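You operate a simulated robot arm through the tools that you are given. There is no shell and no other tool. Be economical: measure what you need, move in short steps, check, and stop when the job is done.

Carry out the task below with a simulated robot arm. There is one attempt and no reset: what you move stays moved.

TASK
Let out the soak water, fit the strainer and rinse the pink cloth.
Fine: stopper on the door side top, no suds left on the cloth, tap shut, sink empty, cloth on the drain rack.

The check looks at the end state, three seconds after you hand in, the way a careful person would. Anything else that was tipped, shoved, dropped, spilled or broken makes it a failure. A push-on lid holds only when it is set on centred and level and pressed home; a screw cap is set on level and turned clockwise until tight. Flat cloth is picked up by pressing the open fingertips on it (5 to 10 N) and closing them slowly along it; thin cloth reads only 2 to 8 mm in the jaws.

THE ROBOT
A 6-joint arm with a two-finger parallel gripper, fixed in place. Base frame: the origin is at the foot of the arm, x ahead of it, y to its left, z up. Readings come in mm, rad, newtons and seconds.
Its first joint turns from -2.897 to 2.897 rad. Payload 3.91 kg.
The TCP is the grasp point between the finger pads, 30 mm short of the fingertips. In the tool frame z runs along the fingers and y along their closing line. The gripper opens to 110 mm. The fingers are 20 mm wide and 10 mm thick; the gripper's body (48 by 112 mm) begins 55 mm behind the TCP.
Orientation is that of the tool frame in the base frame, as a unit quaternion [w, x, y, z]. With the fingers straight down and closing along the base's y, the tool's x points along the base's -x, its y along +y and its z along -z.

THE INTERFACE
- The arm moves only by the tool step_arm. Its argument "plan" is a list that holds one entry, the list of rows, each a list of 7 numbers: the shift along the tool's x, y, z in mm, then the turn, a rotation vector about the tool's x, y, z in rad, then the opening, from 0 (shut) to 1 (fully open). In form: [[[x, y, z, rx, ry, rz, hand], ...]]. A call has 1 to 8 rows; each row is the pose to reach, as a shift and turn from the pose commanded when the call began, along the tool's axes at that moment. Each row takes 0.2 s and may step no farther than 50 mm and 0.15 rad from the row before; otherwise, or with a gripper value out of range, the whole call is refused. Where a pose cannot be reached the arm comes as near as it can. A force on the tool above 40 N (or 10 N above the force at the start of the call, whichever is more), or a blocked arm, ends the call early, and 0.2 s more pass. Each finger travels about 45 mm/s and halts on what it meets, pressing with about 30 N; the grip force reading is that of the motor and also rises with nothing between the fingers. The clock runs only during rows and for 0.2 s after the last one: add rows that repeat a pose to give the fingers time. The reply holds the time, the measured pose of the TCP, the force on the tool along the base axes, the opening and the grip force, in the units named above and with some noise.
- Cameras (640 x 400 px; columns grow to the right, rows downward): "scene" is fixed at [220.6, 498.9, 1565.2]; the picture's right is [-0.68, -0.73, 0.00], its down [-0.49, 0.46, -0.74] and it looks along [0.54, -0.51, -0.67] (base axes); focal length 214 px, centre (320, 200). "wrist" rides on the gripper at [-36, 0, -57] in the tool frame; the picture's right is [0.00, -1.00, 0.00], its down [0.97, 0.00, -0.24] and it looks along [0.24, 0.00, 0.97] (tool axes); focal length 218 px, centre (320, 200).
- grab_frame(camera): a new picture of that camera. No time passes.
- move_column(by): slides the trunk up (or, below 0, down) by that many mm; the arm rides with it, the base frame stays. It gives what a move gives, with no picture.
- point_at(camera, pixels): there is no depth. For up to 12 entries [column, row, z] of the newest picture of that camera ("zoom" is the newest enlarged one), the place [x, y] in the base frame at which the ray of that pixel passes the height z, good to about 2 mm. No time passes.
- inspect(camera, box): a new picture of the part [left, top, right, bottom] of that camera's present view, enlarged. No time passes.
- sign_off(): hands the job in; it is judged then, once.

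Keep the steps short. Do not move on a guess: measure, check each grasp and each placing, and mend mistakes. In all there are 80 turns and 38 pictures (those below and enlarged ones count). Leave the gripper open and the arm clear of the work at the hand-in unless told otherwise, and finish with a single line.

The tools are called by a JSON object that holds its "method" and its "body". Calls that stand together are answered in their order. step_arm: Moves the arm, as the interface text tells. Its arguments: {"type":"object","properties":{"plan":{"type":"array","items":{"type":"array","items":{"type":"array","items":{"type":"number"}}}}},"required":["plan"]} The other tools are called the same way: move_column (by) slides the trunk up or down; grab_frame (camera) takes a picture; point_at (camera, pixels) gives the place at which the rays of pixels pass given heights; inspect (camera, box) takes an enlarged picture of a part of a camera's view; sign_off () hands the job in.

At the start:

```text
clock: 0.0
position: [422.4, 76.8, 1417.4]
ee_rot: [0.0, -0.001, 1.0, 0.0]
wrist_force: [-0.6, -0.1, 0.4]
opening: 109.9
gripper_force: 0.1
trunk travel left (down, up): [-575.0, 35.0]
```

scene: 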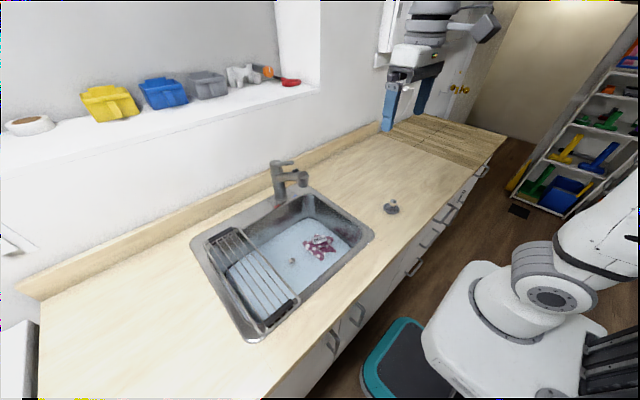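
wrist: 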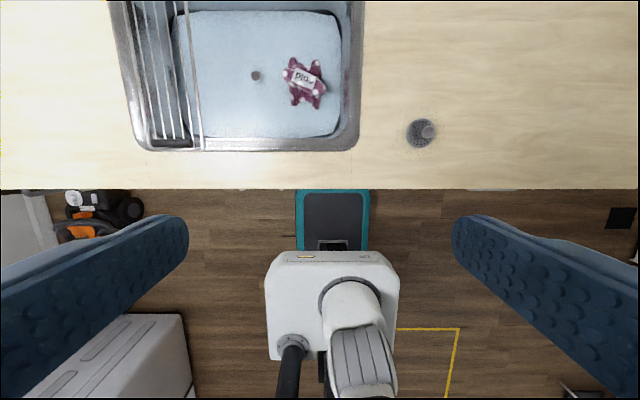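

I see the sink with water, a dark stopper (wrist 255,75), the pink cloth (305,80), and the strainer on the counter (420,132). I'll take enlarged looks first.

{"method": "inspect", "body": {"camera": "scene", "box": [180, 140, 420, 350]}}

{"method": "inspect", "body": {"camera": "wrist", "box": [100, 0, 460, 200]}}

{"method": "point_at", "body": {"camera": "wrist", "pixels": [[255, 75, 540], [255, 75, 600], [420, 132, 680], [305, 80, 600], [112, 0, 670], [137, 150, 670], [357, 150, 670], [364, 0, 670], [200, 140, 670], [638, 189, 670]]}}

{"method": "point_at", "body": {"camera": "scene", "pixels": [[292, 261, 540], [292, 261, 600], [391, 208, 680], [302, 180, 780], [302, 180, 830], [280, 163, 830], [318, 245, 600], [192, 240, 670], [307, 186, 670], [373, 238, 670], [250, 342, 670], [272, 160, 850]]}}

```text
1.90 times, centred on (300, 245) of scene
```

zoom: 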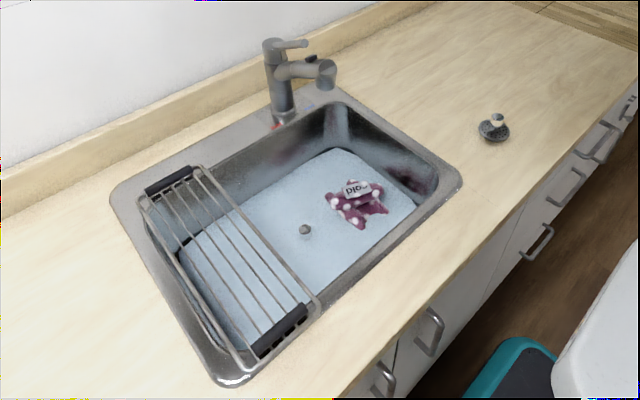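

```text
1.78 times, centred on (280, 100) of wrist
```

zoom: 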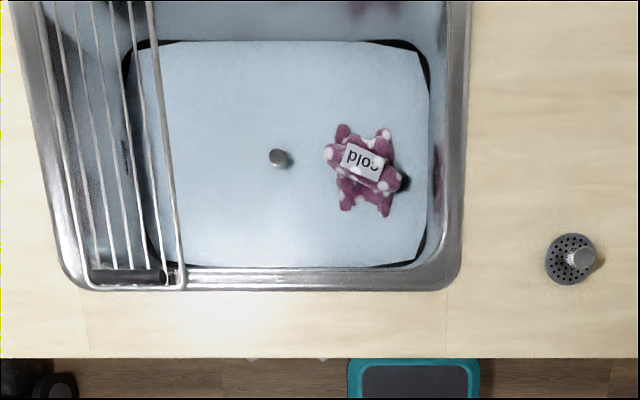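

```text
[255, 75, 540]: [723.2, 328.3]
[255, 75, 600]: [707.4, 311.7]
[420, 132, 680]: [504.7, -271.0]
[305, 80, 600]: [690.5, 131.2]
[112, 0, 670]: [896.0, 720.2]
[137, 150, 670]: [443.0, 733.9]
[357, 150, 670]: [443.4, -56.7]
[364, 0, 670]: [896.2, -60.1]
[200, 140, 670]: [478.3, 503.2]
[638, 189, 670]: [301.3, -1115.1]
```

```text
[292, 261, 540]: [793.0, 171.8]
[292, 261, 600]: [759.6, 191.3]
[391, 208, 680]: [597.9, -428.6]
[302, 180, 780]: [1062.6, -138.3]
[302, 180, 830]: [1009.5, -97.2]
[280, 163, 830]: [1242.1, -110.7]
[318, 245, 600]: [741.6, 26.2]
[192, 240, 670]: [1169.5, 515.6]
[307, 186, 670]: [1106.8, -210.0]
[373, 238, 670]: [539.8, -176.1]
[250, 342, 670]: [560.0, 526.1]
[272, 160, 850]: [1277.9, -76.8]
```

The rays from the two cameras only agree if the counter sits at about z≈928 rather than 670, so I'll trust triangulation. The cloth is then near (641,119,787), the stopper near (653,257,791) and the strainer near (490,-161,933). Next I tilt the wrist forward to see the tap, staying high.

{"method": "step_arm", "body": {"plan": [[[0, 0, 0, 0, -0.14, 0, 1], [0, 0, 0, 0, -0.28, 0, 1], [0, 0, 0, 0, -0.42, 0, 1], [0, 0, 0, 0, -0.56, 0, 1], [0, 0, 0, 0, -0.66, 0, 1]]]}}

{"method": "grab_frame", "body": {"camera": "wrist"}}

```text
clock: 1.2
position: [422.1, 76.4, 1418.0]
ee_rot: [0.325, -0.001, 0.946, 0.001]
wrist_force: [-0.1, -0.9, 0.3]
opening: 109.8
gripper_force: 0.1
trunk travel left (down, up): [-575.0, 35.0]
```

```text
33 pictures are left
```

wrist: 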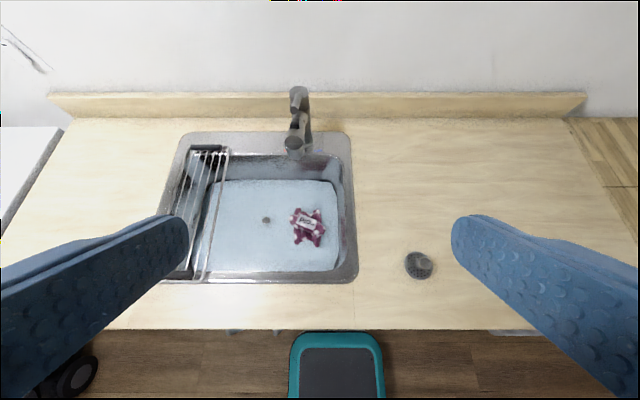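

Good overview. I measure counter points, tap points and the rack from both cameras.

{"method": "point_at", "body": {"camera": "wrist", "pixels": [[419, 265, 935], [354, 133, 928], [190, 135, 928], [357, 280, 928], [165, 280, 928], [294, 148, 1000], [298, 93, 1100], [266, 220, 790], [307, 226, 790], [230, 155, 928], [205, 278, 928], [300, 329, 928]]}}

{"method": "point_at", "body": {"camera": "scene", "pixels": [[391, 208, 935], [307, 186, 928], [192, 240, 928], [373, 238, 928], [250, 342, 928], [302, 180, 1000], [302, 180, 1050], [276, 163, 1100], [292, 261, 790], [318, 245, 790], [292, 162, 1100], [282, 200, 928]]}}

{"method": "inspect", "body": {"camera": "wrist", "box": [240, 70, 370, 170]}}

{"method": "inspect", "body": {"camera": "scene", "box": [255, 150, 335, 210]}}

```text
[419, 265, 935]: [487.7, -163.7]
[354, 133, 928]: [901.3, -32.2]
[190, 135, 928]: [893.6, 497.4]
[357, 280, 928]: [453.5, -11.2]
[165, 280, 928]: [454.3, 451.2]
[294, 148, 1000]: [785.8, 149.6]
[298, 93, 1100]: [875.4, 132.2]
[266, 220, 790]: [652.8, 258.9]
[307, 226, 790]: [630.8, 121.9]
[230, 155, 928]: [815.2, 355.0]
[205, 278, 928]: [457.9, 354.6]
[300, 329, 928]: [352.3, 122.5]
```

```text
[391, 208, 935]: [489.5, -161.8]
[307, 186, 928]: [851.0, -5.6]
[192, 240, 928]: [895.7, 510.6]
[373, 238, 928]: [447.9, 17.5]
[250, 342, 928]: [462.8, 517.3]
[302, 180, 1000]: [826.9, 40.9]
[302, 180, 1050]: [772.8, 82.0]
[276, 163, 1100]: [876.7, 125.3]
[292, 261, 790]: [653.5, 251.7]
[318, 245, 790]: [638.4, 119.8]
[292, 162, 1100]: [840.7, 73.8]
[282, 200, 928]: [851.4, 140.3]
```

```text
4.00 times, centred on (305, 120) of wrist
```

zoom: 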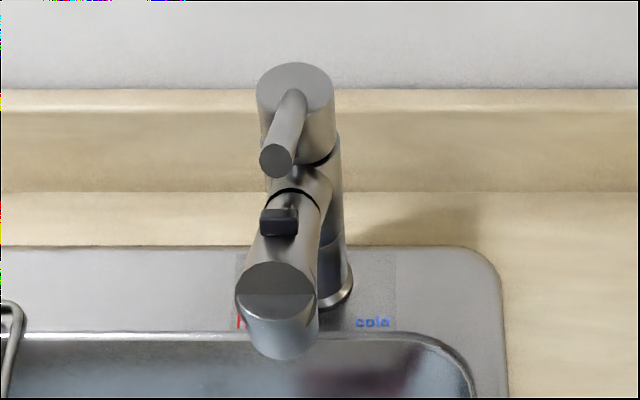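

```text
6.67 times, centred on (295, 180) of scene
```

zoom: 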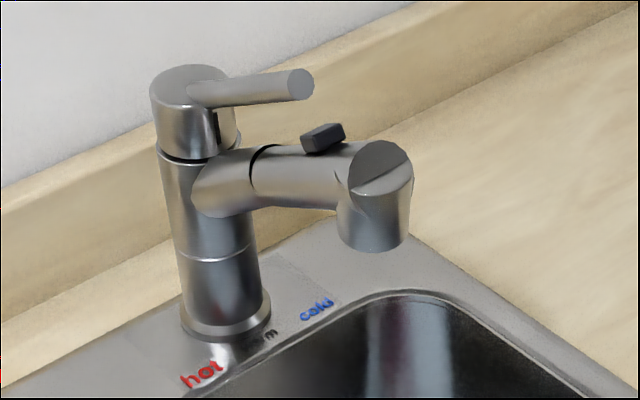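

The tap has a lever pointing forward with "hot" marked on the +y side and "cold" on the -y side. The cloth's tag reads "cold". I locate the lever and spout more exactly before moving.

{"method": "point_at", "body": {"camera": "wrist", "pixels": [[294, 110, 1100], [298.5, 89, 1100], [294, 147.5, 1100], [295, 156, 1100], [306, 145, 928], [318, 150.5, 928], [295, 125, 1100]]}}

{"method": "point_at", "body": {"camera": "zoom", "pixels": [[300, 85, 1100], [190, 80, 1100], [380, 165, 1100], [375, 240, 1100], [228, 315, 928], [320, 308, 928], [325, 138, 1100], [200, 375, 928], [265, 335, 928]]}}

```text
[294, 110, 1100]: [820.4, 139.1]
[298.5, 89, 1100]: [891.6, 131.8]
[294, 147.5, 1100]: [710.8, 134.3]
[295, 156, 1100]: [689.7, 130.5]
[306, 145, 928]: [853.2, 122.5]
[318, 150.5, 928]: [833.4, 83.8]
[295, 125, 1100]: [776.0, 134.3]
```

```text
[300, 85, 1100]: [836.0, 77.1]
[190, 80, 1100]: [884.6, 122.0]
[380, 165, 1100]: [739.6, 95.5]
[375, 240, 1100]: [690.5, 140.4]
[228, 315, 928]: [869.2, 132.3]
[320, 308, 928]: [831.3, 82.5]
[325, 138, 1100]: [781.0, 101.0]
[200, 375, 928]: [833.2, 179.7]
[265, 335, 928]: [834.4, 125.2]
```

Triangulated: lever tip ≈(759,130,1158), spout outlet ≈(698,132,1087). Now I turn the tool straight down again and lower the trunk in stages, well in front of the tap.

{"method": "step_arm", "body": {"plan": [[[0, 0, 0, 0, 0.14, 0, 1], [0, 0, 0, 0, 0.28, 0, 1], [0, 0, 0, 0, 0.42, 0, 1], [0, 0, 0, 0, 0.56, 0, 1], [0, 0, 0, 0, 0.66, 0, 1]]]}}

{"method": "move_column", "body": {"by": -250}}

```text
clock: 2.4
position: [423.1, 75.4, 1417.1]
ee_rot: [-0.001, 0.0, 1.0, -0.001]
wrist_force: [-0.2, -0.4, 0.4]
opening: 109.9
gripper_force: 0.0
trunk travel left (down, up): [-575.0, 35.0]
```

```text
clock: 5.0
position: [422.4, 77.1, 1167.5]
ee_rot: [0.001, 0.0, 1.0, 0.0]
wrist_force: [-0.1, 0.2, 0.1]
opening: 110.0
gripper_force: 0.2
trunk travel left (down, up): [-325.0, 285.0]
```

Now over the stopper, staying to the +y side of the spout.

{"method": "step_arm", "body": {"plan": [[[-10, 45, 0, 0, 0, 0, 1], [-25, 90, 0, 0, 0, 0, 1], [-45, 130, 0, 0, 0, 0, 1], [-85, 160, 0, 0, 0, 0, 1], [-130, 180, 0, 0, 0, 0, 1], [-175, 180, 0, 0, 0, 0, 1], [-220, 180, 0, 0, 0, 0, 1], [-231, 180, 0, 0, 0, 0, 1]]]}}

{"method": "grab_frame", "body": {"camera": "wrist"}}

```text
clock: 6.8
position: [632.6, 244.8, 1148.2]
ee_rot: [0.0, 0.001, 1.0, 0.0]
wrist_force: [-0.5, -0.2, -0.1]
opening: 110.0
gripper_force: 0.1
out of reach, approached as far as the arm can: row 7, 8
trunk travel left (down, up): [-325.0, 285.0]
```

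```text
30 pictures are left
```

wrist: 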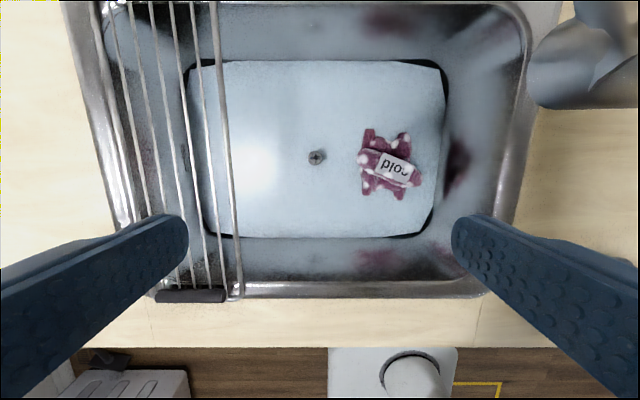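

Row 7–8 were out of reach at this height. I'll measure the stopper and cloth from here, and try lowering with the arm itself.

{"method": "point_at", "body": {"camera": "wrist", "pixels": [[317, 157, 790], [390, 165, 790], [233, 280, 928], [213, 5, 928], [120, 220, 928], [317, 235, 780], [317, 62, 780]]}}

{"method": "step_arm", "body": {"plan": [[[0, 0, 40, 0, 0, 0, 1], [0, 0, 80, 0, 0, 0, 1], [0, 0, 120, 0, 0, 0, 1]]]}}

```text
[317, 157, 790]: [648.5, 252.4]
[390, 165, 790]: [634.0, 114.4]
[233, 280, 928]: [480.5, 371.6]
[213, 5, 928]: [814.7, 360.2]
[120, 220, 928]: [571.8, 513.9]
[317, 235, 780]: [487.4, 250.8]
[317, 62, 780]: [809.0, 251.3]
```

```text
clock: 7.6
position: [632.6, 248.3, 1030.1]
ee_rot: [0.0, 0.0, 1.0, 0.001]
wrist_force: [0.6, -0.9, -0.8]
opening: 109.7
gripper_force: 0.0
trunk travel left (down, up): [-325.0, 285.0]
```

Lower position is reachable. Move to (650,254) and down to about z=880.

{"method": "step_arm", "body": {"plan": [[[-17, 6, 10, 0, 0, 0, 1], [-17, 6, 50, 0, 0, 0, 1], [-17, 6, 90, 0, 0, 0, 1], [-17, 6, 130, 0, 0, 0, 1], [-17, 6, 150, 0, 0, 0, 1]]]}}

{"method": "grab_frame", "body": {"camera": "wrist"}}

```text
clock: 8.8
position: [648.4, 254.7, 879.6]
ee_rot: [0.0, 0.0, 1.0, 0.001]
wrist_force: [0.2, -1.0, -0.1]
opening: 110.2
gripper_force: 0.0
trunk travel left (down, up): [-325.0, 285.0]
```

```text
29 pictures are left
```

wrist: 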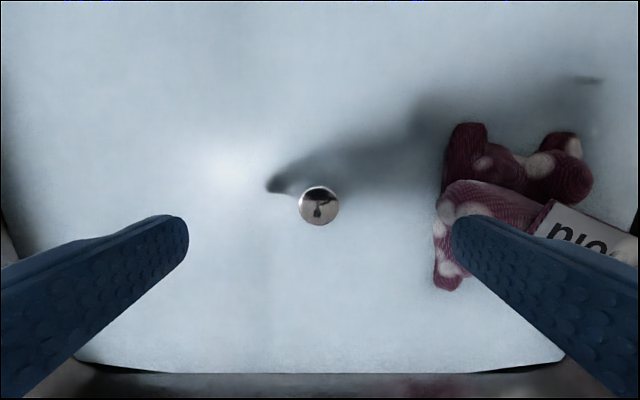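

The knob is at pixel (319,206), about 25 mm wide, with its top near z≈805. I narrow the hand to about 55 mm to stay clear of the cloth, then descend to z≈805 and check.

{"method": "step_arm", "body": {"plan": [[[-1, 1, 0, 0, 0, 0, 0.5], [-1, 1, 0, 0, 0, 0, 0.5], [-1, 1, 20, 0, 0, 0, 0.5], [-1, 1, 40, 0, 0, 0, 0.5], [-1, 1, 55, 0, 0, 0, 0.5], [-1, 1, 65, 0, 0, 0, 0.5], [-1, 1, 75, 0, 0, 0, 0.5]]]}}

{"method": "inspect", "body": {"camera": "wrist", "box": [160, 150, 480, 350]}}

```text
clock: 10.4
position: [649.3, 254.7, 805.1]
ee_rot: [0.001, -0.001, 1.0, 0.0]
wrist_force: [1.0, -0.9, -0.4]
opening: 54.9
gripper_force: 0.1
trunk travel left (down, up): [-325.0, 285.0]
```

```text
2.00 times, centred on (320, 250) of wrist
```

zoom: 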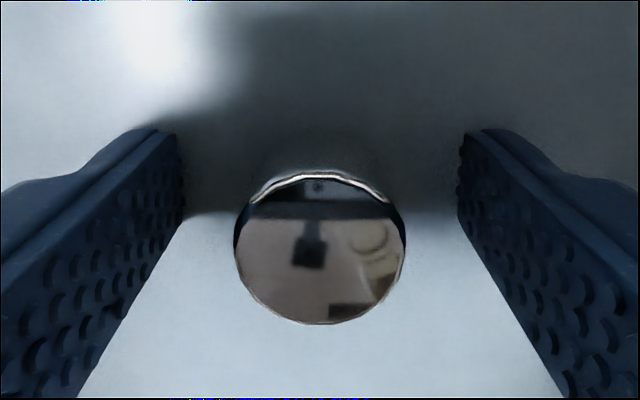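

The knob is centred, with its top about level with the TCP. I go 6 mm lower and close.

{"method": "step_arm", "body": {"plan": [[[0, 0, 6, 0, 0, 0, 0.5], [0, 0, 6, 0, 0, 0, 0.3], [0, 0, 6, 0, 0, 0, 0.15], [0, 0, 6, 0, 0, 0, 0.05], [0, 0, 6, 0, 0, 0, 0.0], [0, 0, 6, 0, 0, 0, 0]]]}}

```text
clock: 11.8
position: [649.5, 255.1, 798.6]
ee_rot: [0.0, 0.0, 1.0, 0.0]
wrist_force: [1.0, 0.7, 0.7]
opening: 25.8
gripper_force: 29.8
trunk travel left (down, up): [-325.0, 285.0]
```

The hand holds 25.8 mm at 30 N. I pull straight up.

{"method": "step_arm", "body": {"plan": [[[0, 0, -5, 0, 0, 0, 0], [0, 0, -12, 0, 0, 0, 0], [0, 0, -25, 0, 0, 0, 0], [0, 0, -50, 0, 0, 0, 0], [0, 0, -80, 0, 0, 0, 0]]]}}

{"method": "grab_frame", "body": {"camera": "wrist"}}

```text
clock: 13.0
position: [648.8, 256.0, 877.9]
ee_rot: [0.0, -0.001, 1.0, 0.0]
wrist_force: [-0.1, 0.2, -0.6]
opening: 25.8
gripper_force: 29.9
trunk travel left (down, up): [-325.0, 285.0]
```

```text
27 pictures are left
```

wrist: 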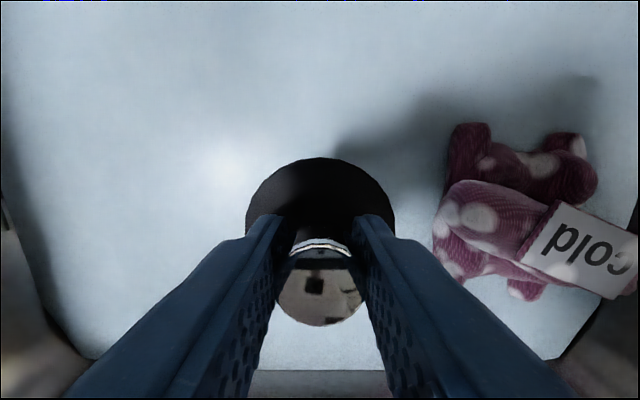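

The stopper is held with its disc visible, about 62 mm wide. I raise it over the sink and pull back toward the base, to stay clear of the spout.

{"method": "step_arm", "body": {"plan": [[[0, 0, -40, 0, 0, 0, 0], [0, 0, -80, 0, 0, 0, 0], [0, 0, -125, 0, 0, 0, 0], [40, 0, -125, 0, 0, 0, 0], [80, 0, -125, 0, 0, 0, 0], [110, 0, -125, 0, 0, 0, 0], [110, -40, -125, 0, 0, 0, 0], [110, -80, -125, 0, 0, 0, 0]]]}}

{"method": "step_arm", "body": {"plan": [[[0, -45, 0, 0, 0, 0, 0], [0, -90, 0, 0, 0, 0, 0], [0, -135, 0, 0, 0, 0, 0], [0, -180, 0, 0, 0, 0, 0], [0, -225, 0, 0, 0, 0, 0], [0, -270, 0, 0, 0, 0, 0], [-40, -295, 0, 0, 0, 0, 0], [-60, -315, 0, 0, 0, 0, 0]]]}}

{"method": "grab_frame", "body": {"camera": "scene"}}

```text
clock: 14.8
position: [541.1, 174.4, 1004.4]
ee_rot: [0.0, 0.0, 1.0, 0.001]
wrist_force: [0.0, -0.4, -0.3]
opening: 25.9
gripper_force: 30.5
trunk travel left (down, up): [-325.0, 285.0]
```

```text
clock: 16.6
position: [600.6, -141.3, 1004.0]
ee_rot: [0.0, 0.0, 1.0, 0.0]
wrist_force: [-0.7, 0.6, -0.9]
opening: 25.8
gripper_force: 30.2
trunk travel left (down, up): [-325.0, 285.0]
```

```text
26 pictures are left
```

scene: 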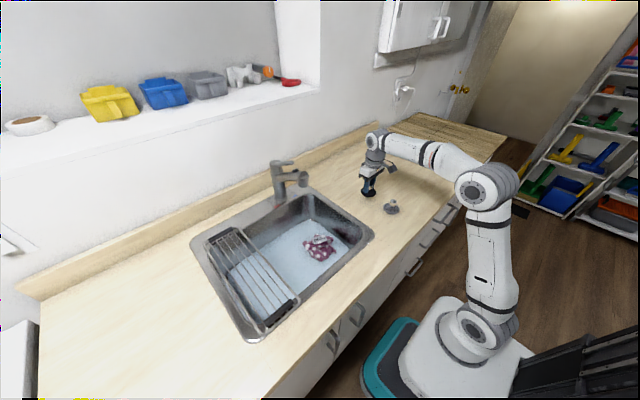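

The stopper hangs over the clear counter at (600,-141). I lower it in small steps and watch the force.

{"method": "step_arm", "body": {"plan": [[[0, 0, 12, 0, 0, 0, 0], [0, 0, 22, 0, 0, 0, 0], [0, 0, 26, 0, 0, 0, 0], [0, 0, 29, 0, 0, 0, 0], [0, 0, 32, 0, 0, 0, 0]]]}}

{"method": "inspect", "body": {"camera": "scene", "box": [340, 160, 420, 220]}}

```text
clock: 17.8
position: [600.3, -139.9, 971.6]
ee_rot: [0.001, 0.0, 1.0, 0.0]
wrist_force: [-0.2, -0.2, 0.2]
opening: 25.7
gripper_force: 30.3
trunk travel left (down, up): [-325.0, 285.0]
```

```text
6.67 times, centred on (380, 190) of scene
```

zoom: 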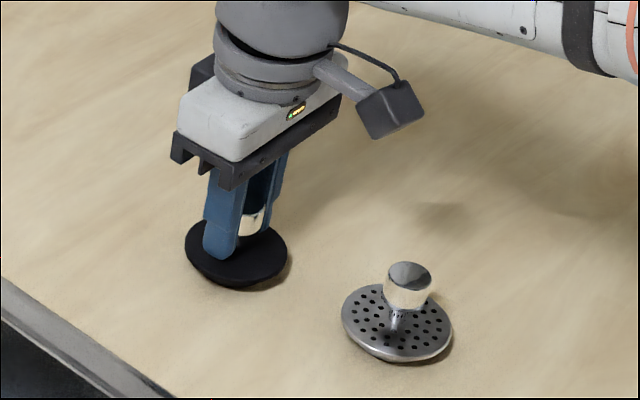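

The disc is just above the counter. I lower a few mm more.

{"method": "step_arm", "body": {"plan": [[[0, 0, 1.5, 0, 0, 0, 0], [0, 0, 3, 0, 0, 0, 0], [0, 0, 4.5, 0, 0, 0, 0]]]}}

```text
clock: 18.6
position: [599.9, -140.2, 970.0]
ee_rot: [0.002, 0.0, 1.0, -0.001]
wrist_force: [0.8, -2.3, 10.0]
opening: 25.5
gripper_force: 30.0
trunk travel left (down, up): [-325.0, 285.0]
```

Contact at 10 N. I open and lift off straight up.

{"method": "step_arm", "body": {"plan": [[[0, 0, 3, 0, 0, 0, 0.3], [0, 0, 2, 0, 0, 0, 0.6], [0, 0, 2, 0, 0, 0, 0.6], [0, 0, -20, 0, 0, 0, 0.6], [0, 0, -60, 0, 0, 0, 0.6], [0, 0, -100, 0, 0, 0, 0.6]]]}}

{"method": "step_arm", "body": {"plan": [[[40, 0, 0, 0, 0, 0, 0.6], [80, -10, 0, 0, 0, 0, 0.6], [111, -21, 0, 0, 0, 0, 0.6], [111, -21, 0, 0, 0, 0, 0.6]]]}}

{"method": "grab_frame", "body": {"camera": "wrist"}}

```text
clock: 20.0
position: [600.4, -139.3, 1070.8]
ee_rot: [0.001, 0.001, 1.0, 0.0]
wrist_force: [-0.3, 0.2, -0.4]
opening: 66.0
gripper_force: 0.0
trunk travel left (down, up): [-325.0, 285.0]
```

```text
clock: 21.0
position: [487.9, -161.5, 1068.7]
ee_rot: [0.0, 0.0, 1.0, 0.0]
wrist_force: [0.6, 0.2, 0.0]
opening: 66.1
gripper_force: 0.1
trunk travel left (down, up): [-325.0, 285.0]
```

```text
24 pictures are left
```

wrist: 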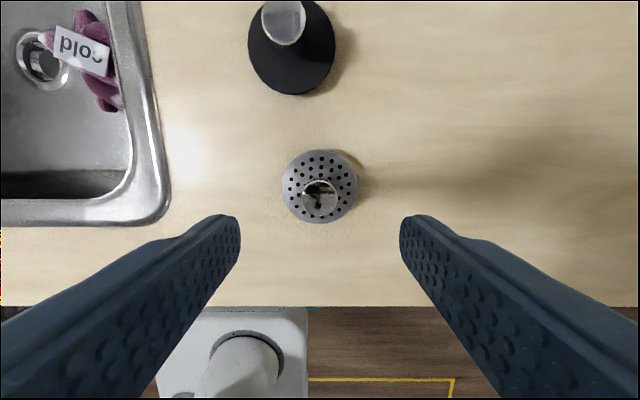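

The water has drained. Stopper standing. The strainer knob is at pixel (319,197). I measure it, and the drain hole, too.

{"method": "point_at", "body": {"camera": "wrist", "pixels": [[319, 200, 965], [319, 185, 965], [320, 187, 932], [40, 60, 755], [40, 60, 745], [85, 60, 765]]}}

{"method": "inspect", "body": {"camera": "wrist", "box": [0, 0, 200, 125]}}

```text
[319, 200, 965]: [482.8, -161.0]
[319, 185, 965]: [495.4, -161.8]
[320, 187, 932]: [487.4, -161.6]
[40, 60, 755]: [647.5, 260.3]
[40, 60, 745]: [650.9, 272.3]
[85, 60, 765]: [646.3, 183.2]
```

```text
3.20 times, centred on (100, 62) of wrist
```

zoom: 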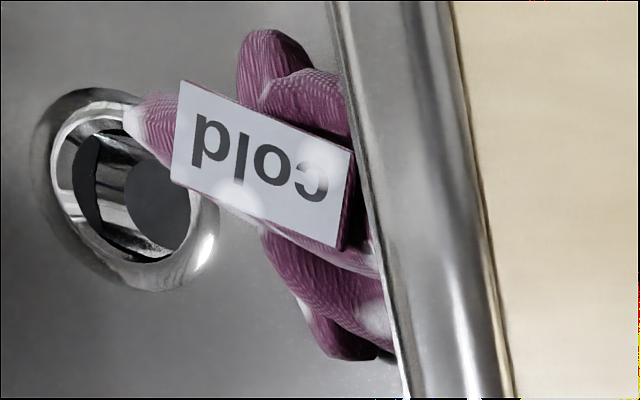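

I descend onto the strainer knob to TCP z≈968 and look.

{"method": "step_arm", "body": {"plan": [[[0, 0, 40, 0, 0, 0, 0.6], [0, 0, 75, 0, 0, 0, 0.6], [0, 0, 90, 0, 0, 0, 0.5], [0, 0, 100, 0, 0, 0, 0.5]]]}}

{"method": "inspect", "body": {"camera": "wrist", "box": [160, 150, 480, 350]}}

```text
clock: 22.0
position: [488.2, -160.0, 968.5]
ee_rot: [0.001, 0.0, 1.0, 0.0]
wrist_force: [-0.2, 0.0, 0.2]
opening: 54.8
gripper_force: 0.0
trunk travel left (down, up): [-325.0, 285.0]
```

```text
2.00 times, centred on (320, 250) of wrist
```

zoom: 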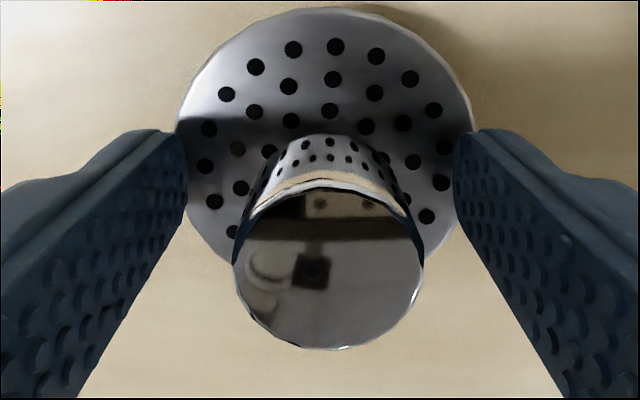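

The knob is centred and its top is at TCP level. I close.

{"method": "step_arm", "body": {"plan": [[[0, 0, 2, 0, 0, 0, 0.4], [0, 0, 2, 0, 0, 0, 0.2], [0, 0, 2, 0, 0, 0, 0.05], [0, 0, 2, 0, 0, 0, 0], [0, 0, 2, 0, 0, 0, 0]]]}}

{"method": "step_arm", "body": {"plan": [[[0, 0, -10, 0, 0, 0, 0], [0, 0, -40, 0, 0, 0, 0], [0, 0, -70, 0, 0, 0, 0], [0, 45, -70, 0, 0, 0, 0], [0, 90, -70, 0, 0, 0, 0], [0, 135, -70, 0, 0, 0, 0], [0, 180, -70, 0, 0, 0, 0], [0, 225, -70, 0, 0, 0, 0]]]}}

```text
clock: 23.2
position: [488.4, -161.9, 966.6]
ee_rot: [-0.001, 0.0, 1.0, -0.001]
wrist_force: [-0.6, 0.0, 0.1]
opening: 25.9
gripper_force: 30.0
trunk travel left (down, up): [-325.0, 285.0]
```

```text
clock: 25.0
position: [488.8, 62.5, 1037.4]
ee_rot: [0.0, -0.001, 1.0, 0.0]
wrist_force: [-0.6, 0.6, 1.3]
opening: 25.7
gripper_force: 30.0
trunk travel left (down, up): [-325.0, 285.0]
```

The strainer is held (25.7 mm). I carry it on over the left of the sink and look at the drain before fitting.

{"method": "step_arm", "body": {"plan": [[[0, 45, 0, 0, 0, 0, 0], [0, 90, 0, 0, 0, 0, 0], [0, 135, 0, 0, 0, 0, 0], [0, 180, 0, 0, 0, 0, 0], [-20, 193, 0, 0, 0, 0, 0], [-60, 193, 20, 0, 0, 0, 0], [-80, 193, 40, 0, 0, 0, 0]]]}}

{"method": "grab_frame", "body": {"camera": "wrist"}}

```text
clock: 26.6
position: [567.9, 257.4, 993.7]
ee_rot: [0.0, -0.001, 1.0, 0.0]
wrist_force: [0.8, -1.5, -0.8]
opening: 25.8
gripper_force: 29.8
trunk travel left (down, up): [-325.0, 285.0]
```

```text
21 pictures are left
```

wrist: 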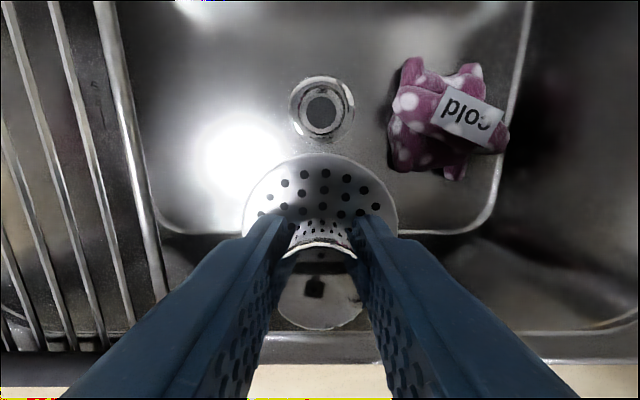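

The drain at (321,110) is clear; the cloth lies to its right. I measure it.

{"method": "point_at", "body": {"camera": "wrist", "pixels": [[321, 108, 756], [289, 108, 756], [354, 108, 756], [321, 75, 756], [321, 142, 756], [450, 118, 770], [390, 118, 760], [510, 118, 760]]}}

```text
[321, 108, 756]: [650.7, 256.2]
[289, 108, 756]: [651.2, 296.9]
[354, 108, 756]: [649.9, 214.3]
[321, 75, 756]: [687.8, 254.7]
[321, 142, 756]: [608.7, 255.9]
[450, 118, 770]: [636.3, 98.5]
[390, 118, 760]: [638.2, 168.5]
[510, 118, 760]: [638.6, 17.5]
```

Drain centre ≈(649.8,255.6), matching where the stopper sat. I move over it and down to z≈815.

{"method": "step_arm", "body": {"plan": [[[-40, -1, 20, 0, 0, 0, 0], [-82, -2, 40, 0, 0, 0, 0], [-82, -2, 80, 0, 0, 0, 0], [-82, -2, 120, 0, 0, 0, 0], [-82, -2, 160, 0, 0, 0, 0], [-82, -2, 180, 0, 0, 0, 0], [-82, -2, 180, 0, 0, 0, 0]]]}}

{"method": "grab_frame", "body": {"camera": "wrist"}}

```text
clock: 28.2
position: [652.4, 255.0, 815.8]
ee_rot: [0.0, 0.0, 1.0, 0.0]
wrist_force: [0.5, -0.7, -0.8]
opening: 25.6
gripper_force: 29.7
trunk travel left (down, up): [-325.0, 285.0]
```

```text
20 pictures are left
```

wrist: 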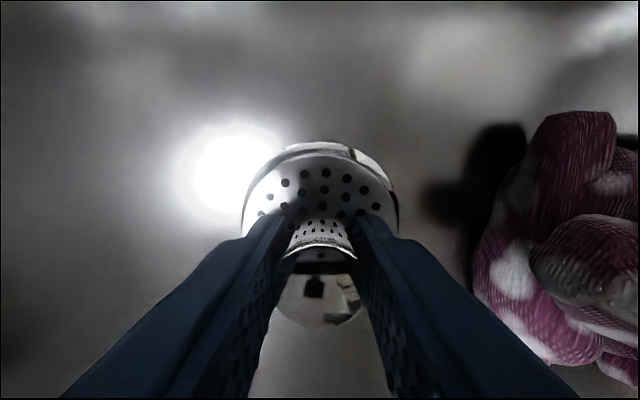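

The strainer is over the drain ring. I correct x by 2 mm and lower gently.

{"method": "step_arm", "body": {"plan": [[[2, 0.5, 6, 0, 0, 0, 0], [2, 0.5, 11, 0, 0, 0, 0], [2, 0.5, 14, 0, 0, 0, 0], [2, 0.5, 16, 0, 0, 0, 0], [2, 0.5, 18, 0, 0, 0, 0], [2, 0.5, 19.5, 0, 0, 0, 0]]]}}

```text
clock: 29.6
position: [647.5, 255.2, 796.2]
ee_rot: [0.0, 0.0, 1.0, 0.001]
wrist_force: [-1.6, 0.5, 1.0]
opening: 25.5
gripper_force: 29.3
trunk travel left (down, up): [-325.0, 285.0]
```

{"method": "step_arm", "body": {"plan": [[[-1, 0, 1.5, 0, 0, 0, 0], [-1, 0, 3, 0, 0, 0, 0], [-1, 0, 4.5, 0, 0, 0, 0]]]}}

```text
clock: 30.4
position: [649.5, 255.1, 793.7]
ee_rot: [0.001, 0.0, 1.0, 0.001]
wrist_force: [-2.9, 4.6, 18.7]
opening: 25.7
gripper_force: 30.1
trunk travel left (down, up): [-325.0, 285.0]
```

Seated: contact at 19 N, with its underside near z≈755 like the stopper. I release and rise.

{"method": "step_arm", "body": {"plan": [[[0, 0, -1, 0, 0, 0, 0.2], [0, 0, -1, 0, 0, 0, 0.45], [0, 0, -1, 0, 0, 0, 0.45], [0, 0, -30, 0, 0, 0, 0.45], [0, 0, -70, 0, 0, 0, 0.45], [0, 0, -110, 0, 0, 0, 0.45]]]}}

{"method": "grab_frame", "body": {"camera": "wrist"}}

```text
clock: 31.8
position: [649.5, 254.2, 901.0]
ee_rot: [0.0, 0.0, 1.0, 0.0]
wrist_force: [0.1, 0.3, 0.2]
opening: 49.4
gripper_force: 0.0
trunk travel left (down, up): [-325.0, 285.0]
```

```text
19 pictures are left
```

wrist: 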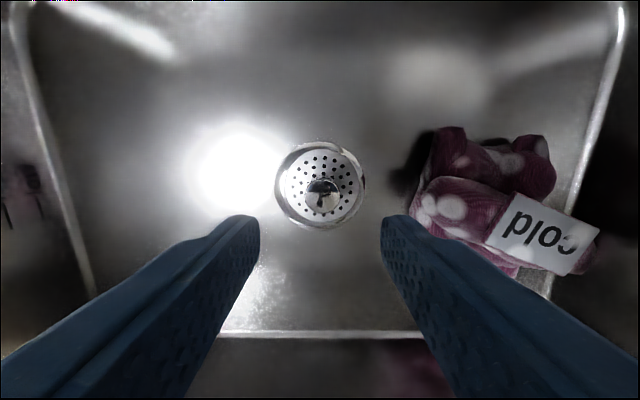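

The strainer is in the ring. Now the cloth: I measure its outline.

{"method": "point_at", "body": {"camera": "wrist", "pixels": [[410, 215, 760], [600, 240, 770], [490, 130, 760], [520, 277, 760], [460, 205, 785], [490, 190, 785], [540, 150, 770], [445, 150, 770]]}}

{"method": "inspect", "body": {"camera": "scene", "box": [280, 210, 360, 270]}}

```text
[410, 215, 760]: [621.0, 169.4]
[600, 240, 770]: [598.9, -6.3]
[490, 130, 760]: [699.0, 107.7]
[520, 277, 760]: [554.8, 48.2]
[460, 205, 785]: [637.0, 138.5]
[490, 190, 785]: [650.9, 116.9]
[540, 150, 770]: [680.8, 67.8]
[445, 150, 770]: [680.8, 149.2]
```

```text
6.67 times, centred on (320, 240) of scene
```

zoom: 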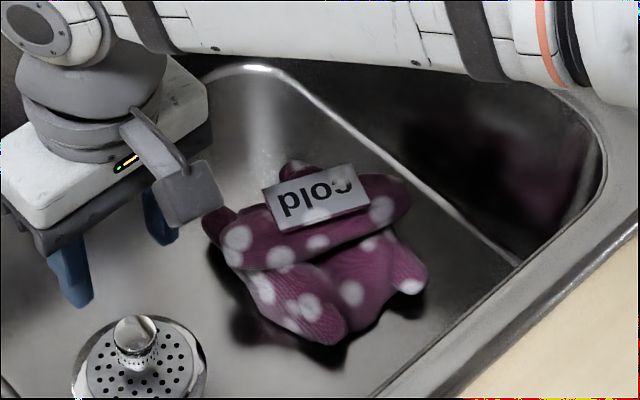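

The cloth is a crumpled bundle around (630,100), with its top near z≈785. The spout hangs above that area, so I'll approach tilted forward by 0.36 rad to keep the wrist back from it. First I move to (580,105,930) with the tilt.

{"method": "step_arm", "body": {"plan": [[[40, 0, -30, 0, 0, 0, 0.45], [70, -30, -40, 0, 0, 0, 0.7], [70, -70, -40, 0, -0.09, 0, 0.7], [70, -110, -40, 0, -0.18, 0, 0.7], [70, -149, -40, 0, -0.27, 0, 0.7], [70, -149, -40, 0, -0.36, 0, 0.7]]]}}

{"method": "grab_frame", "body": {"camera": "wrist"}}

```text
clock: 33.2
position: [580.7, 106.0, 942.8]
ee_rot: [0.18, 0.001, 0.984, 0.0]
wrist_force: [-0.3, 0.5, 0.0]
opening: 77.0
gripper_force: 0.1
trunk travel left (down, up): [-325.0, 285.0]
```

```text
17 pictures are left
```

wrist: 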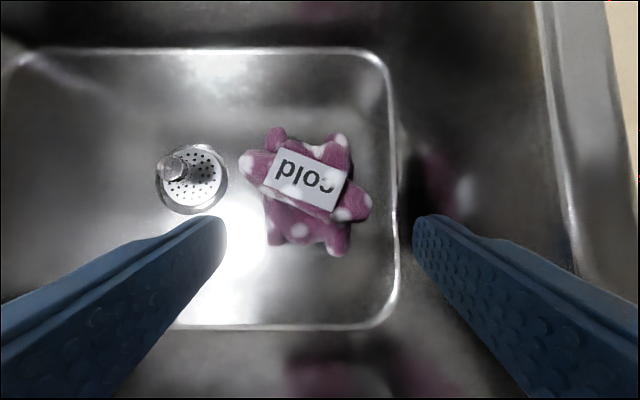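

{"method": "point_at", "body": {"camera": "wrist", "pixels": [[305, 185, 785], [240, 165, 775], [370, 205, 775], [335, 252, 760], [280, 130, 765], [345, 137, 765], [392, 190, 756], [268, 240, 760]]}}

```text
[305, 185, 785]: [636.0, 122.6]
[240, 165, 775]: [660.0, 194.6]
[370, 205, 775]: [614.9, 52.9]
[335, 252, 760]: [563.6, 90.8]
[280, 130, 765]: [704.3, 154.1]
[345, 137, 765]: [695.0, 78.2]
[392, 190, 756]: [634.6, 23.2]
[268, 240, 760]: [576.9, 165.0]
```

The cloth spans x 565–704, y 53–195, with its centre at (634,122). I approach along the tool axis until just touching.

{"method": "step_arm", "body": {"plan": [[[3, 16, 45, 0, 0, 0, 0.6], [6, 16, 90, 0, 0, 0, 0.6], [9, 16, 120, 0, 0, 0, 0.6], [9, 16, 130, 0, 0, 0, 0.6], [9, 16, 137, 0, 0, 0, 0.6]]]}}

{"method": "step_arm", "body": {"plan": [[[0, 0, 3, 0, 0, 0, 0.6], [0, 0, 6, 0, 0, 0, 0.6], [0, 0, 9, 0, 0, 0, 0.6]]]}}

```text
clock: 33.8
position: [611.1, 122.9, 862.0]
ee_rot: [0.187, 0.0, 0.982, 0.002]
wrist_force: [-2.2, -0.5, 11.2]
opening: 66.4
gripper_force: 0.9
trunk travel left (down, up): [-325.0, 285.0]
stopped in row 3: the force on the tool passed its limit (the readings are from after the stop); the commanded pose is now the measured one
```

```text
clock: 34.4
position: [613.2, 122.9, 862.4]
ee_rot: [0.191, 0.0, 0.982, 0.002]
wrist_force: [0.2, -0.6, 19.4]
opening: 66.3
gripper_force: 0.0
trunk travel left (down, up): [-325.0, 285.0]
stopped in row 2: the force on the tool passed its limit (the readings are from after the stop); the commanded pose is now the measured one
```

Something stopped the arm at z 862, well above the cloth. I stop and look.

{"method": "grab_frame", "body": {"camera": "scene"}}

{"method": "grab_frame", "body": {"camera": "wrist"}}

```text
16 pictures are left
```

scene: 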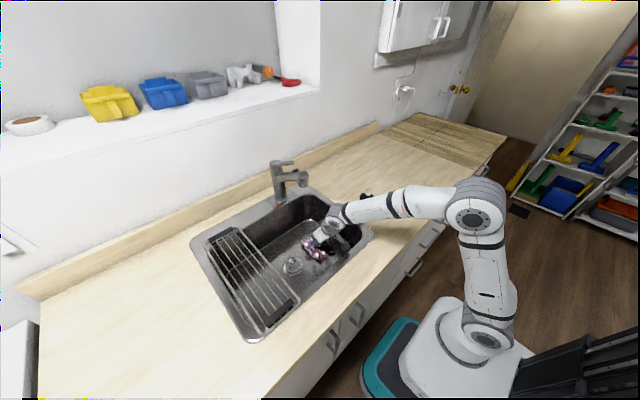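

```text
15 pictures are left
```

wrist: 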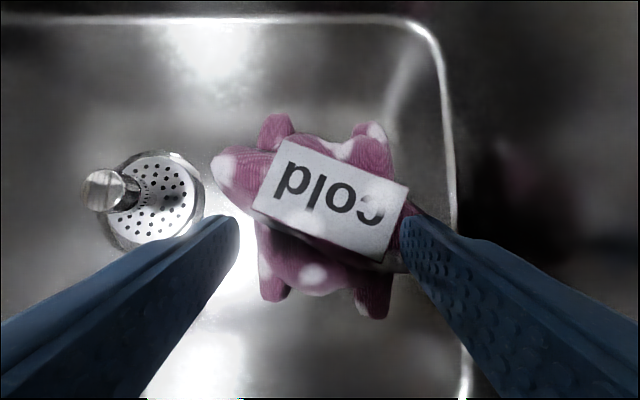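

The tilt brought the wrist/forearm low, close to the sink's front rim. I back off slightly, then raise the trunk so the forearm comes from above.

{"method": "step_arm", "body": {"plan": [[[0, 0, -20, 0, 0, 0, 0.6], [0, 0, -40, 0, 0, 0, 0.6]]]}}

{"method": "move_column", "body": {"by": 170}}

```text
clock: 35.0
position: [597.9, 121.8, 895.4]
ee_rot: [0.187, 0.0, 0.982, 0.001]
wrist_force: [0.6, -0.6, -0.9]
opening: 66.1
gripper_force: 0.0
trunk travel left (down, up): [-325.0, 285.0]
```

```text
clock: 37.0
position: [599.5, 121.6, 1065.7]
ee_rot: [0.187, 0.0, 0.982, 0.001]
wrist_force: [0.5, 0.1, -0.5]
opening: 66.1
gripper_force: 0.2
trunk travel left (down, up): [-495.0, 115.0]
```

I descend vertically with the arm at the higher trunk.

{"method": "step_arm", "body": {"plan": [[[14, 0, 44, 0, 0, 0, 0.6], [28, 0, 88, 0, 0, 0, 0.6], [42, 0, 132, 0, 0, 0, 0.6], [56, 0, 176, 0, 0, 0, 0.6], [65, 0, 205, 0, 0, 0, 0.6], [73, 0, 230, 0, 0, 0, 0.6]]]}}

```text
clock: 38.1
position: [616.7, 123.9, 862.1]
ee_rot: [0.191, 0.0, 0.982, 0.002]
wrist_force: [-4.6, -1.2, 11.6]
opening: 66.1
gripper_force: 0.3
trunk travel left (down, up): [-495.0, 115.0]
stopped in row 5: the force on the tool passed its limit (the readings are from after the stop); the commanded pose is now the measured one
```

It stopped at the same height, so the contact is the cloth itself. Comparing the tag's size in two pictures puts the cloth's top near z≈845. I check from the scene camera.

{"method": "inspect", "body": {"camera": "scene", "box": [270, 190, 370, 280]}}

{"method": "point_at", "body": {"camera": "scene", "pixels": [[318, 238, 845], [318, 238, 800]]}}

```text
4.44 times, centred on (320, 235) of scene
```

zoom: 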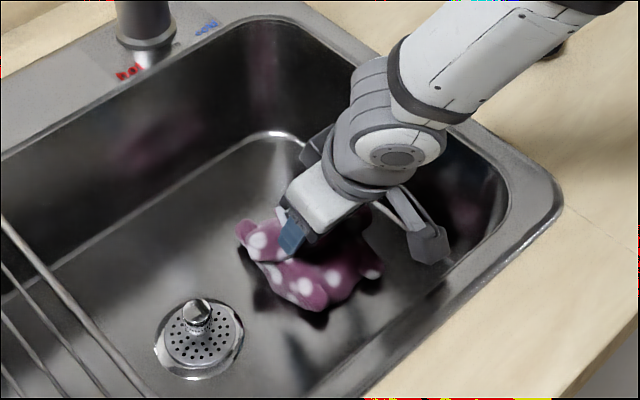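

```text
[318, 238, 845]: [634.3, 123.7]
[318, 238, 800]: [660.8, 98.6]
```

The left finger rests on the cloth. I keep light pressure and close slowly.

{"method": "step_arm", "body": {"plan": [[[0, 0, 0, 0, 0, 0, 0.5], [0, 0, 0, 0, 0, 0, 0.4], [0, 0, 0, 0, 0, 0, 0.3], [0, 0, 0, 0, 0, 0, 0.2], [0, 0, 0, 0, 0, 0, 0.12], [0, 0, 0, 0, 0, 0, 0.06], [0, 0, 0, 0, 0, 0, 0], [0, 0, 0, 0, 0, 0, 0]]]}}

{"method": "step_arm", "body": {"plan": [[[-10, 0, -25, 0, 0, 0, 0], [-19, 0, -47, 0, 0, 0, 0], [-19, 0, -47, 0, 0, 0, 0]]]}}

{"method": "grab_frame", "body": {"camera": "wrist"}}

```text
clock: 39.9
position: [616.4, 122.7, 862.0]
ee_rot: [0.19, -0.001, 0.982, 0.002]
wrist_force: [0.8, -5.1, 20.7]
opening: 0.1
gripper_force: 29.6
trunk travel left (down, up): [-495.0, 115.0]
```

```text
clock: 40.7
position: [618.8, 120.8, 910.8]
ee_rot: [0.189, -0.001, 0.982, 0.0]
wrist_force: [1.4, 0.4, -0.1]
opening: 0.3
gripper_force: 30.3
trunk travel left (down, up): [-495.0, 115.0]
```

```text
13 pictures are left
```

wrist: 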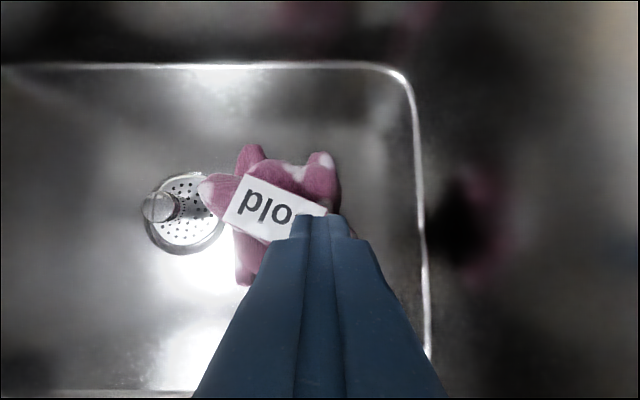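

The fingers slid off the top; nothing held. The cloth moved about 25 mm toward +y but stands clear of the strainer. The bundle has a ridge under the tag, about 35 mm thick and running roughly along y, so I'll close across it. The wrist hub is only 150 mm above the TCP, so a vertical tool also clears the spout. I straighten, then turn about 1.2 rad.

{"method": "step_arm", "body": {"plan": [[[6, 8, -10, 0, 0.13, 0, 0.3], [12, 16, -20, 0, 0.26, 0, 0.6], [12, 25, -20, 0, 0.38, 0, 0.7]]]}}

{"method": "step_arm", "body": {"plan": [[[0, 0, 0, 0, 0, -0.15, 0.7], [0, 0, 0, 0, 0, -0.3, 0.7], [0, 0, 0, 0, 0, -0.45, 0.7], [0, 0, 0, 0, 0, -0.6, 0.7], [0, 0, 0, 0, 0, -0.75, 0.7], [0, 0, 0, 0, 0, -0.9, 0.7], [0, 0, 0, 0, 0, -1.05, 0.7], [0, 0, 0, 0, 0, -1.2, 0.7]]]}}

{"method": "grab_frame", "body": {"camera": "wrist"}}

```text
clock: 41.5
position: [598.7, 147.2, 925.0]
ee_rot: [0.0, -0.001, 1.0, 0.002]
wrist_force: [-0.5, -0.3, -0.3]
opening: 66.3
gripper_force: 0.2
trunk travel left (down, up): [-495.0, 115.0]
```

```text
clock: 43.3
position: [598.2, 147.3, 925.8]
ee_rot: [0.002, -0.566, 0.824, 0.0]
wrist_force: [0.5, -0.4, -0.3]
opening: 76.9
gripper_force: 0.1
trunk travel left (down, up): [-495.0, 115.0]
```

```text
12 pictures are left
```

wrist: 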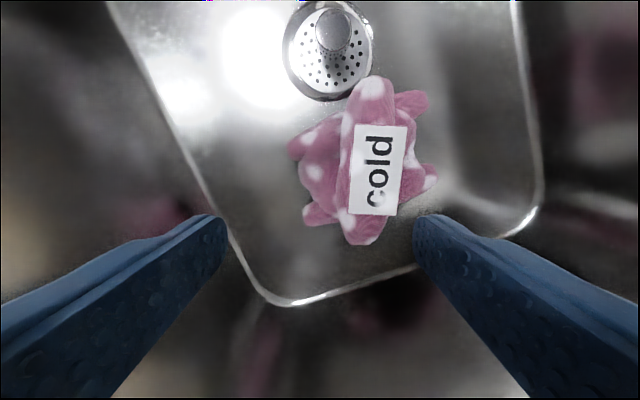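

The ridge now lies vertical in the picture, columns 340–407, centred near (371,165). I measure it.

{"method": "point_at", "body": {"camera": "wrist", "pixels": [[371, 165, 840], [371, 165, 820], [340, 165, 820], [405, 165, 820], [370, 80, 800], [362, 242, 800]]}}

```text
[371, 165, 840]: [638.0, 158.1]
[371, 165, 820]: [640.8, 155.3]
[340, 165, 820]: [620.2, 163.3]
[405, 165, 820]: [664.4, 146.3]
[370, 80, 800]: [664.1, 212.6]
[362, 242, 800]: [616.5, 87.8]
```

I move over the ridge and descend around it, watching the force.

{"method": "step_arm", "body": {"plan": [[[0, 0, 25, 0, 0, 0, 0.85], [-12, -18, 30, 0, 0, 0, 0.85], [-23, -37, 35, 0, 0, 0, 0.85], [-23, -37, 55, 0, 0, 0, 0.85], [-23, -37, 70, 0, 0, 0, 0.85], [-23, -37, 85, 0, 0, 0, 0.85], [-23, -37, 95, 0, 0, 0, 0.85]]]}}

{"method": "grab_frame", "body": {"camera": "wrist"}}

```text
clock: 44.9
position: [641.3, 155.7, 832.0]
ee_rot: [0.002, -0.565, 0.825, 0.0]
wrist_force: [0.3, 0.1, 1.0]
opening: 93.5
gripper_force: 0.1
trunk travel left (down, up): [-495.0, 115.0]
```

```text
11 pictures are left
```

wrist: 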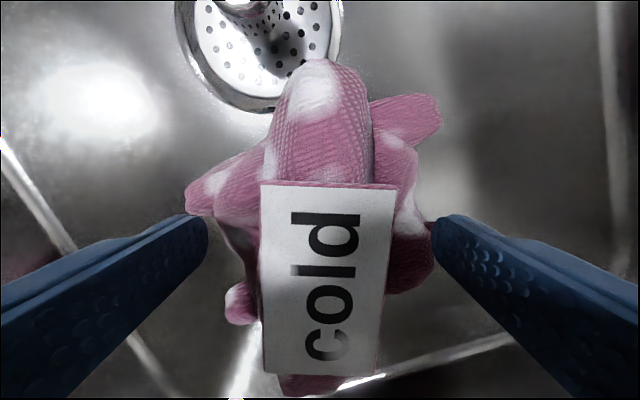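

The ridge is squarely between the fingers. I close slowly.

{"method": "step_arm", "body": {"plan": [[[0, 0, 4, 0, 0, 0, 0.7], [0, 0, 4, 0, 0, 0, 0.55], [0, 0, 4, 0, 0, 0, 0.4], [0, 0, 4, 0, 0, 0, 0.25], [0, 0, 4, 0, 0, 0, 0.12], [0, 0, 4, 0, 0, 0, 0], [0, 0, 4, 0, 0, 0, 0], [0, 0, 4, 0, 0, 0, 0]]]}}

```text
clock: 46.7
position: [641.9, 155.4, 828.4]
ee_rot: [0.002, -0.564, 0.826, 0.001]
wrist_force: [-0.7, -0.7, 2.0]
opening: 42.1
gripper_force: 30.2
trunk travel left (down, up): [-495.0, 115.0]
```

Held at 42 mm. I lift it 20 mm and shift it to directly below the spout outlet at (697,133), then set it down there.

{"method": "step_arm", "body": {"plan": [[[0, 0, -10, 0, 0, 0, 0], [0, 0, -20, 0, 0, 0, 0], [0, -20, -20, 0, 0, 0, 0], [1, -40, -20, 0, 0, 0, 0], [1, -58, -20, 0, 0, 0, 0], [1, -58, -20, 0, 0, 0, 0]]]}}

{"method": "inspect", "body": {"camera": "scene", "box": [260, 150, 380, 270]}}

```text
clock: 48.1
position: [695.6, 133.8, 846.9]
ee_rot: [0.002, -0.565, 0.825, 0.0]
wrist_force: [0.1, -0.2, -0.9]
opening: 41.6
gripper_force: 30.1
trunk travel left (down, up): [-495.0, 115.0]
```

```text
3.33 times, centred on (320, 210) of scene
```

zoom: 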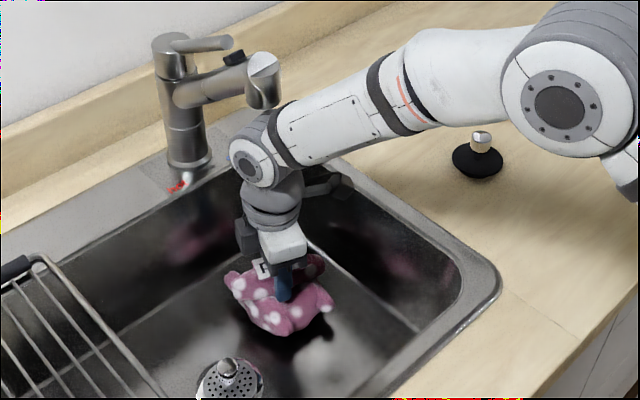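

The cloth is held clear with the hub just below the spout. I lower it onto the sink floor and release. Then I slide out along the ridge toward -y, because rising straight up would meet the spout.

{"method": "step_arm", "body": {"plan": [[[0, 0, 10, 0, 0, 0, 0], [0, 0, 18, 0, 0, 0, 0], [0, 0, 18, 0, 0, 0, 0.3], [0, 0, 18, 0, 0, 0, 0.5], [0, 0, 18, 0, 0, 0, 0.65], [0, 0, 5, 0, 0, 0, 0.65], [0, 0, -3, 0, 0, 0, 0.65]]]}}

{"method": "step_arm", "body": {"plan": [[[25, 0, 0, 0, 0, 0, 0.65], [50, 0, 0, 0, 0, 0, 0.65], [80, 0, 0, 0, 0, 0, 0.65], [80, 0, -20, 0, 0, 0, 0.65], [90, 30, -25, 0, 0, 0, 0.65], [100, 65, -30, 0, 0, 0, 0.65], [110, 100, -30, 0, 0, 0, 0.65]]]}}

{"method": "grab_frame", "body": {"camera": "wrist"}}

```text
clock: 49.7
position: [693.5, 133.7, 849.5]
ee_rot: [0.002, -0.564, 0.825, 0.001]
wrist_force: [0.2, -0.8, -0.1]
opening: 71.5
gripper_force: 0.0
trunk travel left (down, up): [-495.0, 115.0]
```

```text
clock: 51.3
position: [561.0, 66.1, 881.7]
ee_rot: [0.002, -0.564, 0.825, 0.0]
wrist_force: [0.9, -0.4, 0.3]
opening: 71.3
gripper_force: 0.0
trunk travel left (down, up): [-495.0, 115.0]
```

```text
9 pictures are left
```

wrist: 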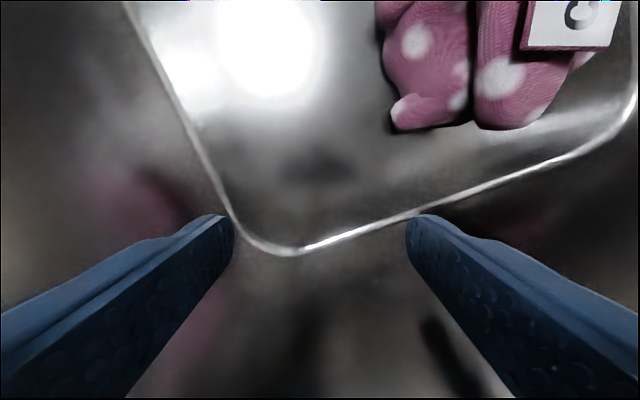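

The cloth lies free under the spout, with the hand away. Next is the tap: I unturn the hand while rising and drawing back, then raise the trunk.

{"method": "step_arm", "body": {"plan": [[[5, 12, -40, 0, 0, 0.15, 0.4], [10, 25, -80, 0, 0, 0.3, 0.4], [20, 50, -90, 0, 0, 0.45, 0.4], [20, 50, -100, 0, 0, 0.6, 0.4], [20, 50, -110, 0, 0, 0.75, 0.4], [20, 50, -120, 0, 0, 0.9, 0.4], [20, 50, -130, 0, 0, 1.05, 0.4], [20, 50, -140, 0, 0, 1.2, 0.4]]]}}

{"method": "move_column", "body": {"by": 110}}

{"method": "step_arm", "body": {"plan": [[[0, 0, -10, 0, -0.13, 0, 0.4], [0, 15, -20, 0, -0.26, 0, 0.4], [0, 30, -30, 0, -0.39, 0, 0.4], [0, 45, -40, 0, -0.52, 0, 0.4], [0, 58, -50, 0, -0.65, 0, 0.4], [0, 63, -60, 0, -0.78, 0, 0.4], [0, 63, -65, 0, -0.9, 0, 0.4], [0, 63, -65, 0, -0.95, 0, 0.4]]]}}

```text
clock: 53.1
position: [507.7, 66.2, 1020.7]
ee_rot: [0.001, 0.001, 1.0, 0.001]
wrist_force: [0.0, 0.3, 0.8]
opening: 44.0
gripper_force: 0.0
trunk travel left (down, up): [-495.0, 115.0]
```

```text
clock: 54.6
position: [507.6, 65.0, 1130.8]
ee_rot: [0.001, -0.002, 1.0, 0.001]
wrist_force: [0.4, -1.1, -0.1]
opening: 43.9
gripper_force: 0.0
trunk travel left (down, up): [-605.0, 5.0]
```

```text
clock: 56.4
position: [506.7, 129.3, 1194.2]
ee_rot: [0.458, 0.0, 0.889, 0.001]
wrist_force: [0.7, -0.3, 1.4]
opening: 44.1
gripper_force: 0.1
trunk travel left (down, up): [-605.0, 5.0]
```

I move forward to about x=640 at z≈1205, above the spout level, and look at the lever.

{"method": "step_arm", "body": {"plan": [[[-29, 0, 34, 0, 0, 0, 0.4], [-58, 0, 68, 0, 0, 0, 0.4], [-88, 0, 103, 0, 0, 0, 0.4], [-88, 0, 103, 0, 0, 0, 0.4]]]}}

{"method": "grab_frame", "body": {"camera": "wrist"}}

```text
clock: 57.4
position: [641.8, 130.3, 1207.7]
ee_rot: [0.459, -0.001, 0.888, 0.002]
wrist_force: [-0.3, 0.4, -0.5]
opening: 44.2
gripper_force: 0.0
trunk travel left (down, up): [-605.0, 5.0]
```

```text
8 pictures are left
```

wrist: 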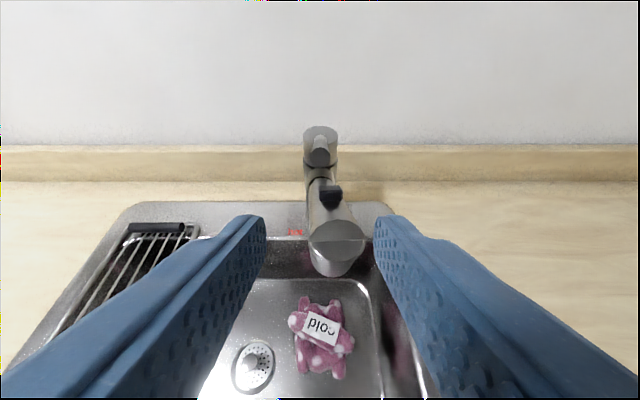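

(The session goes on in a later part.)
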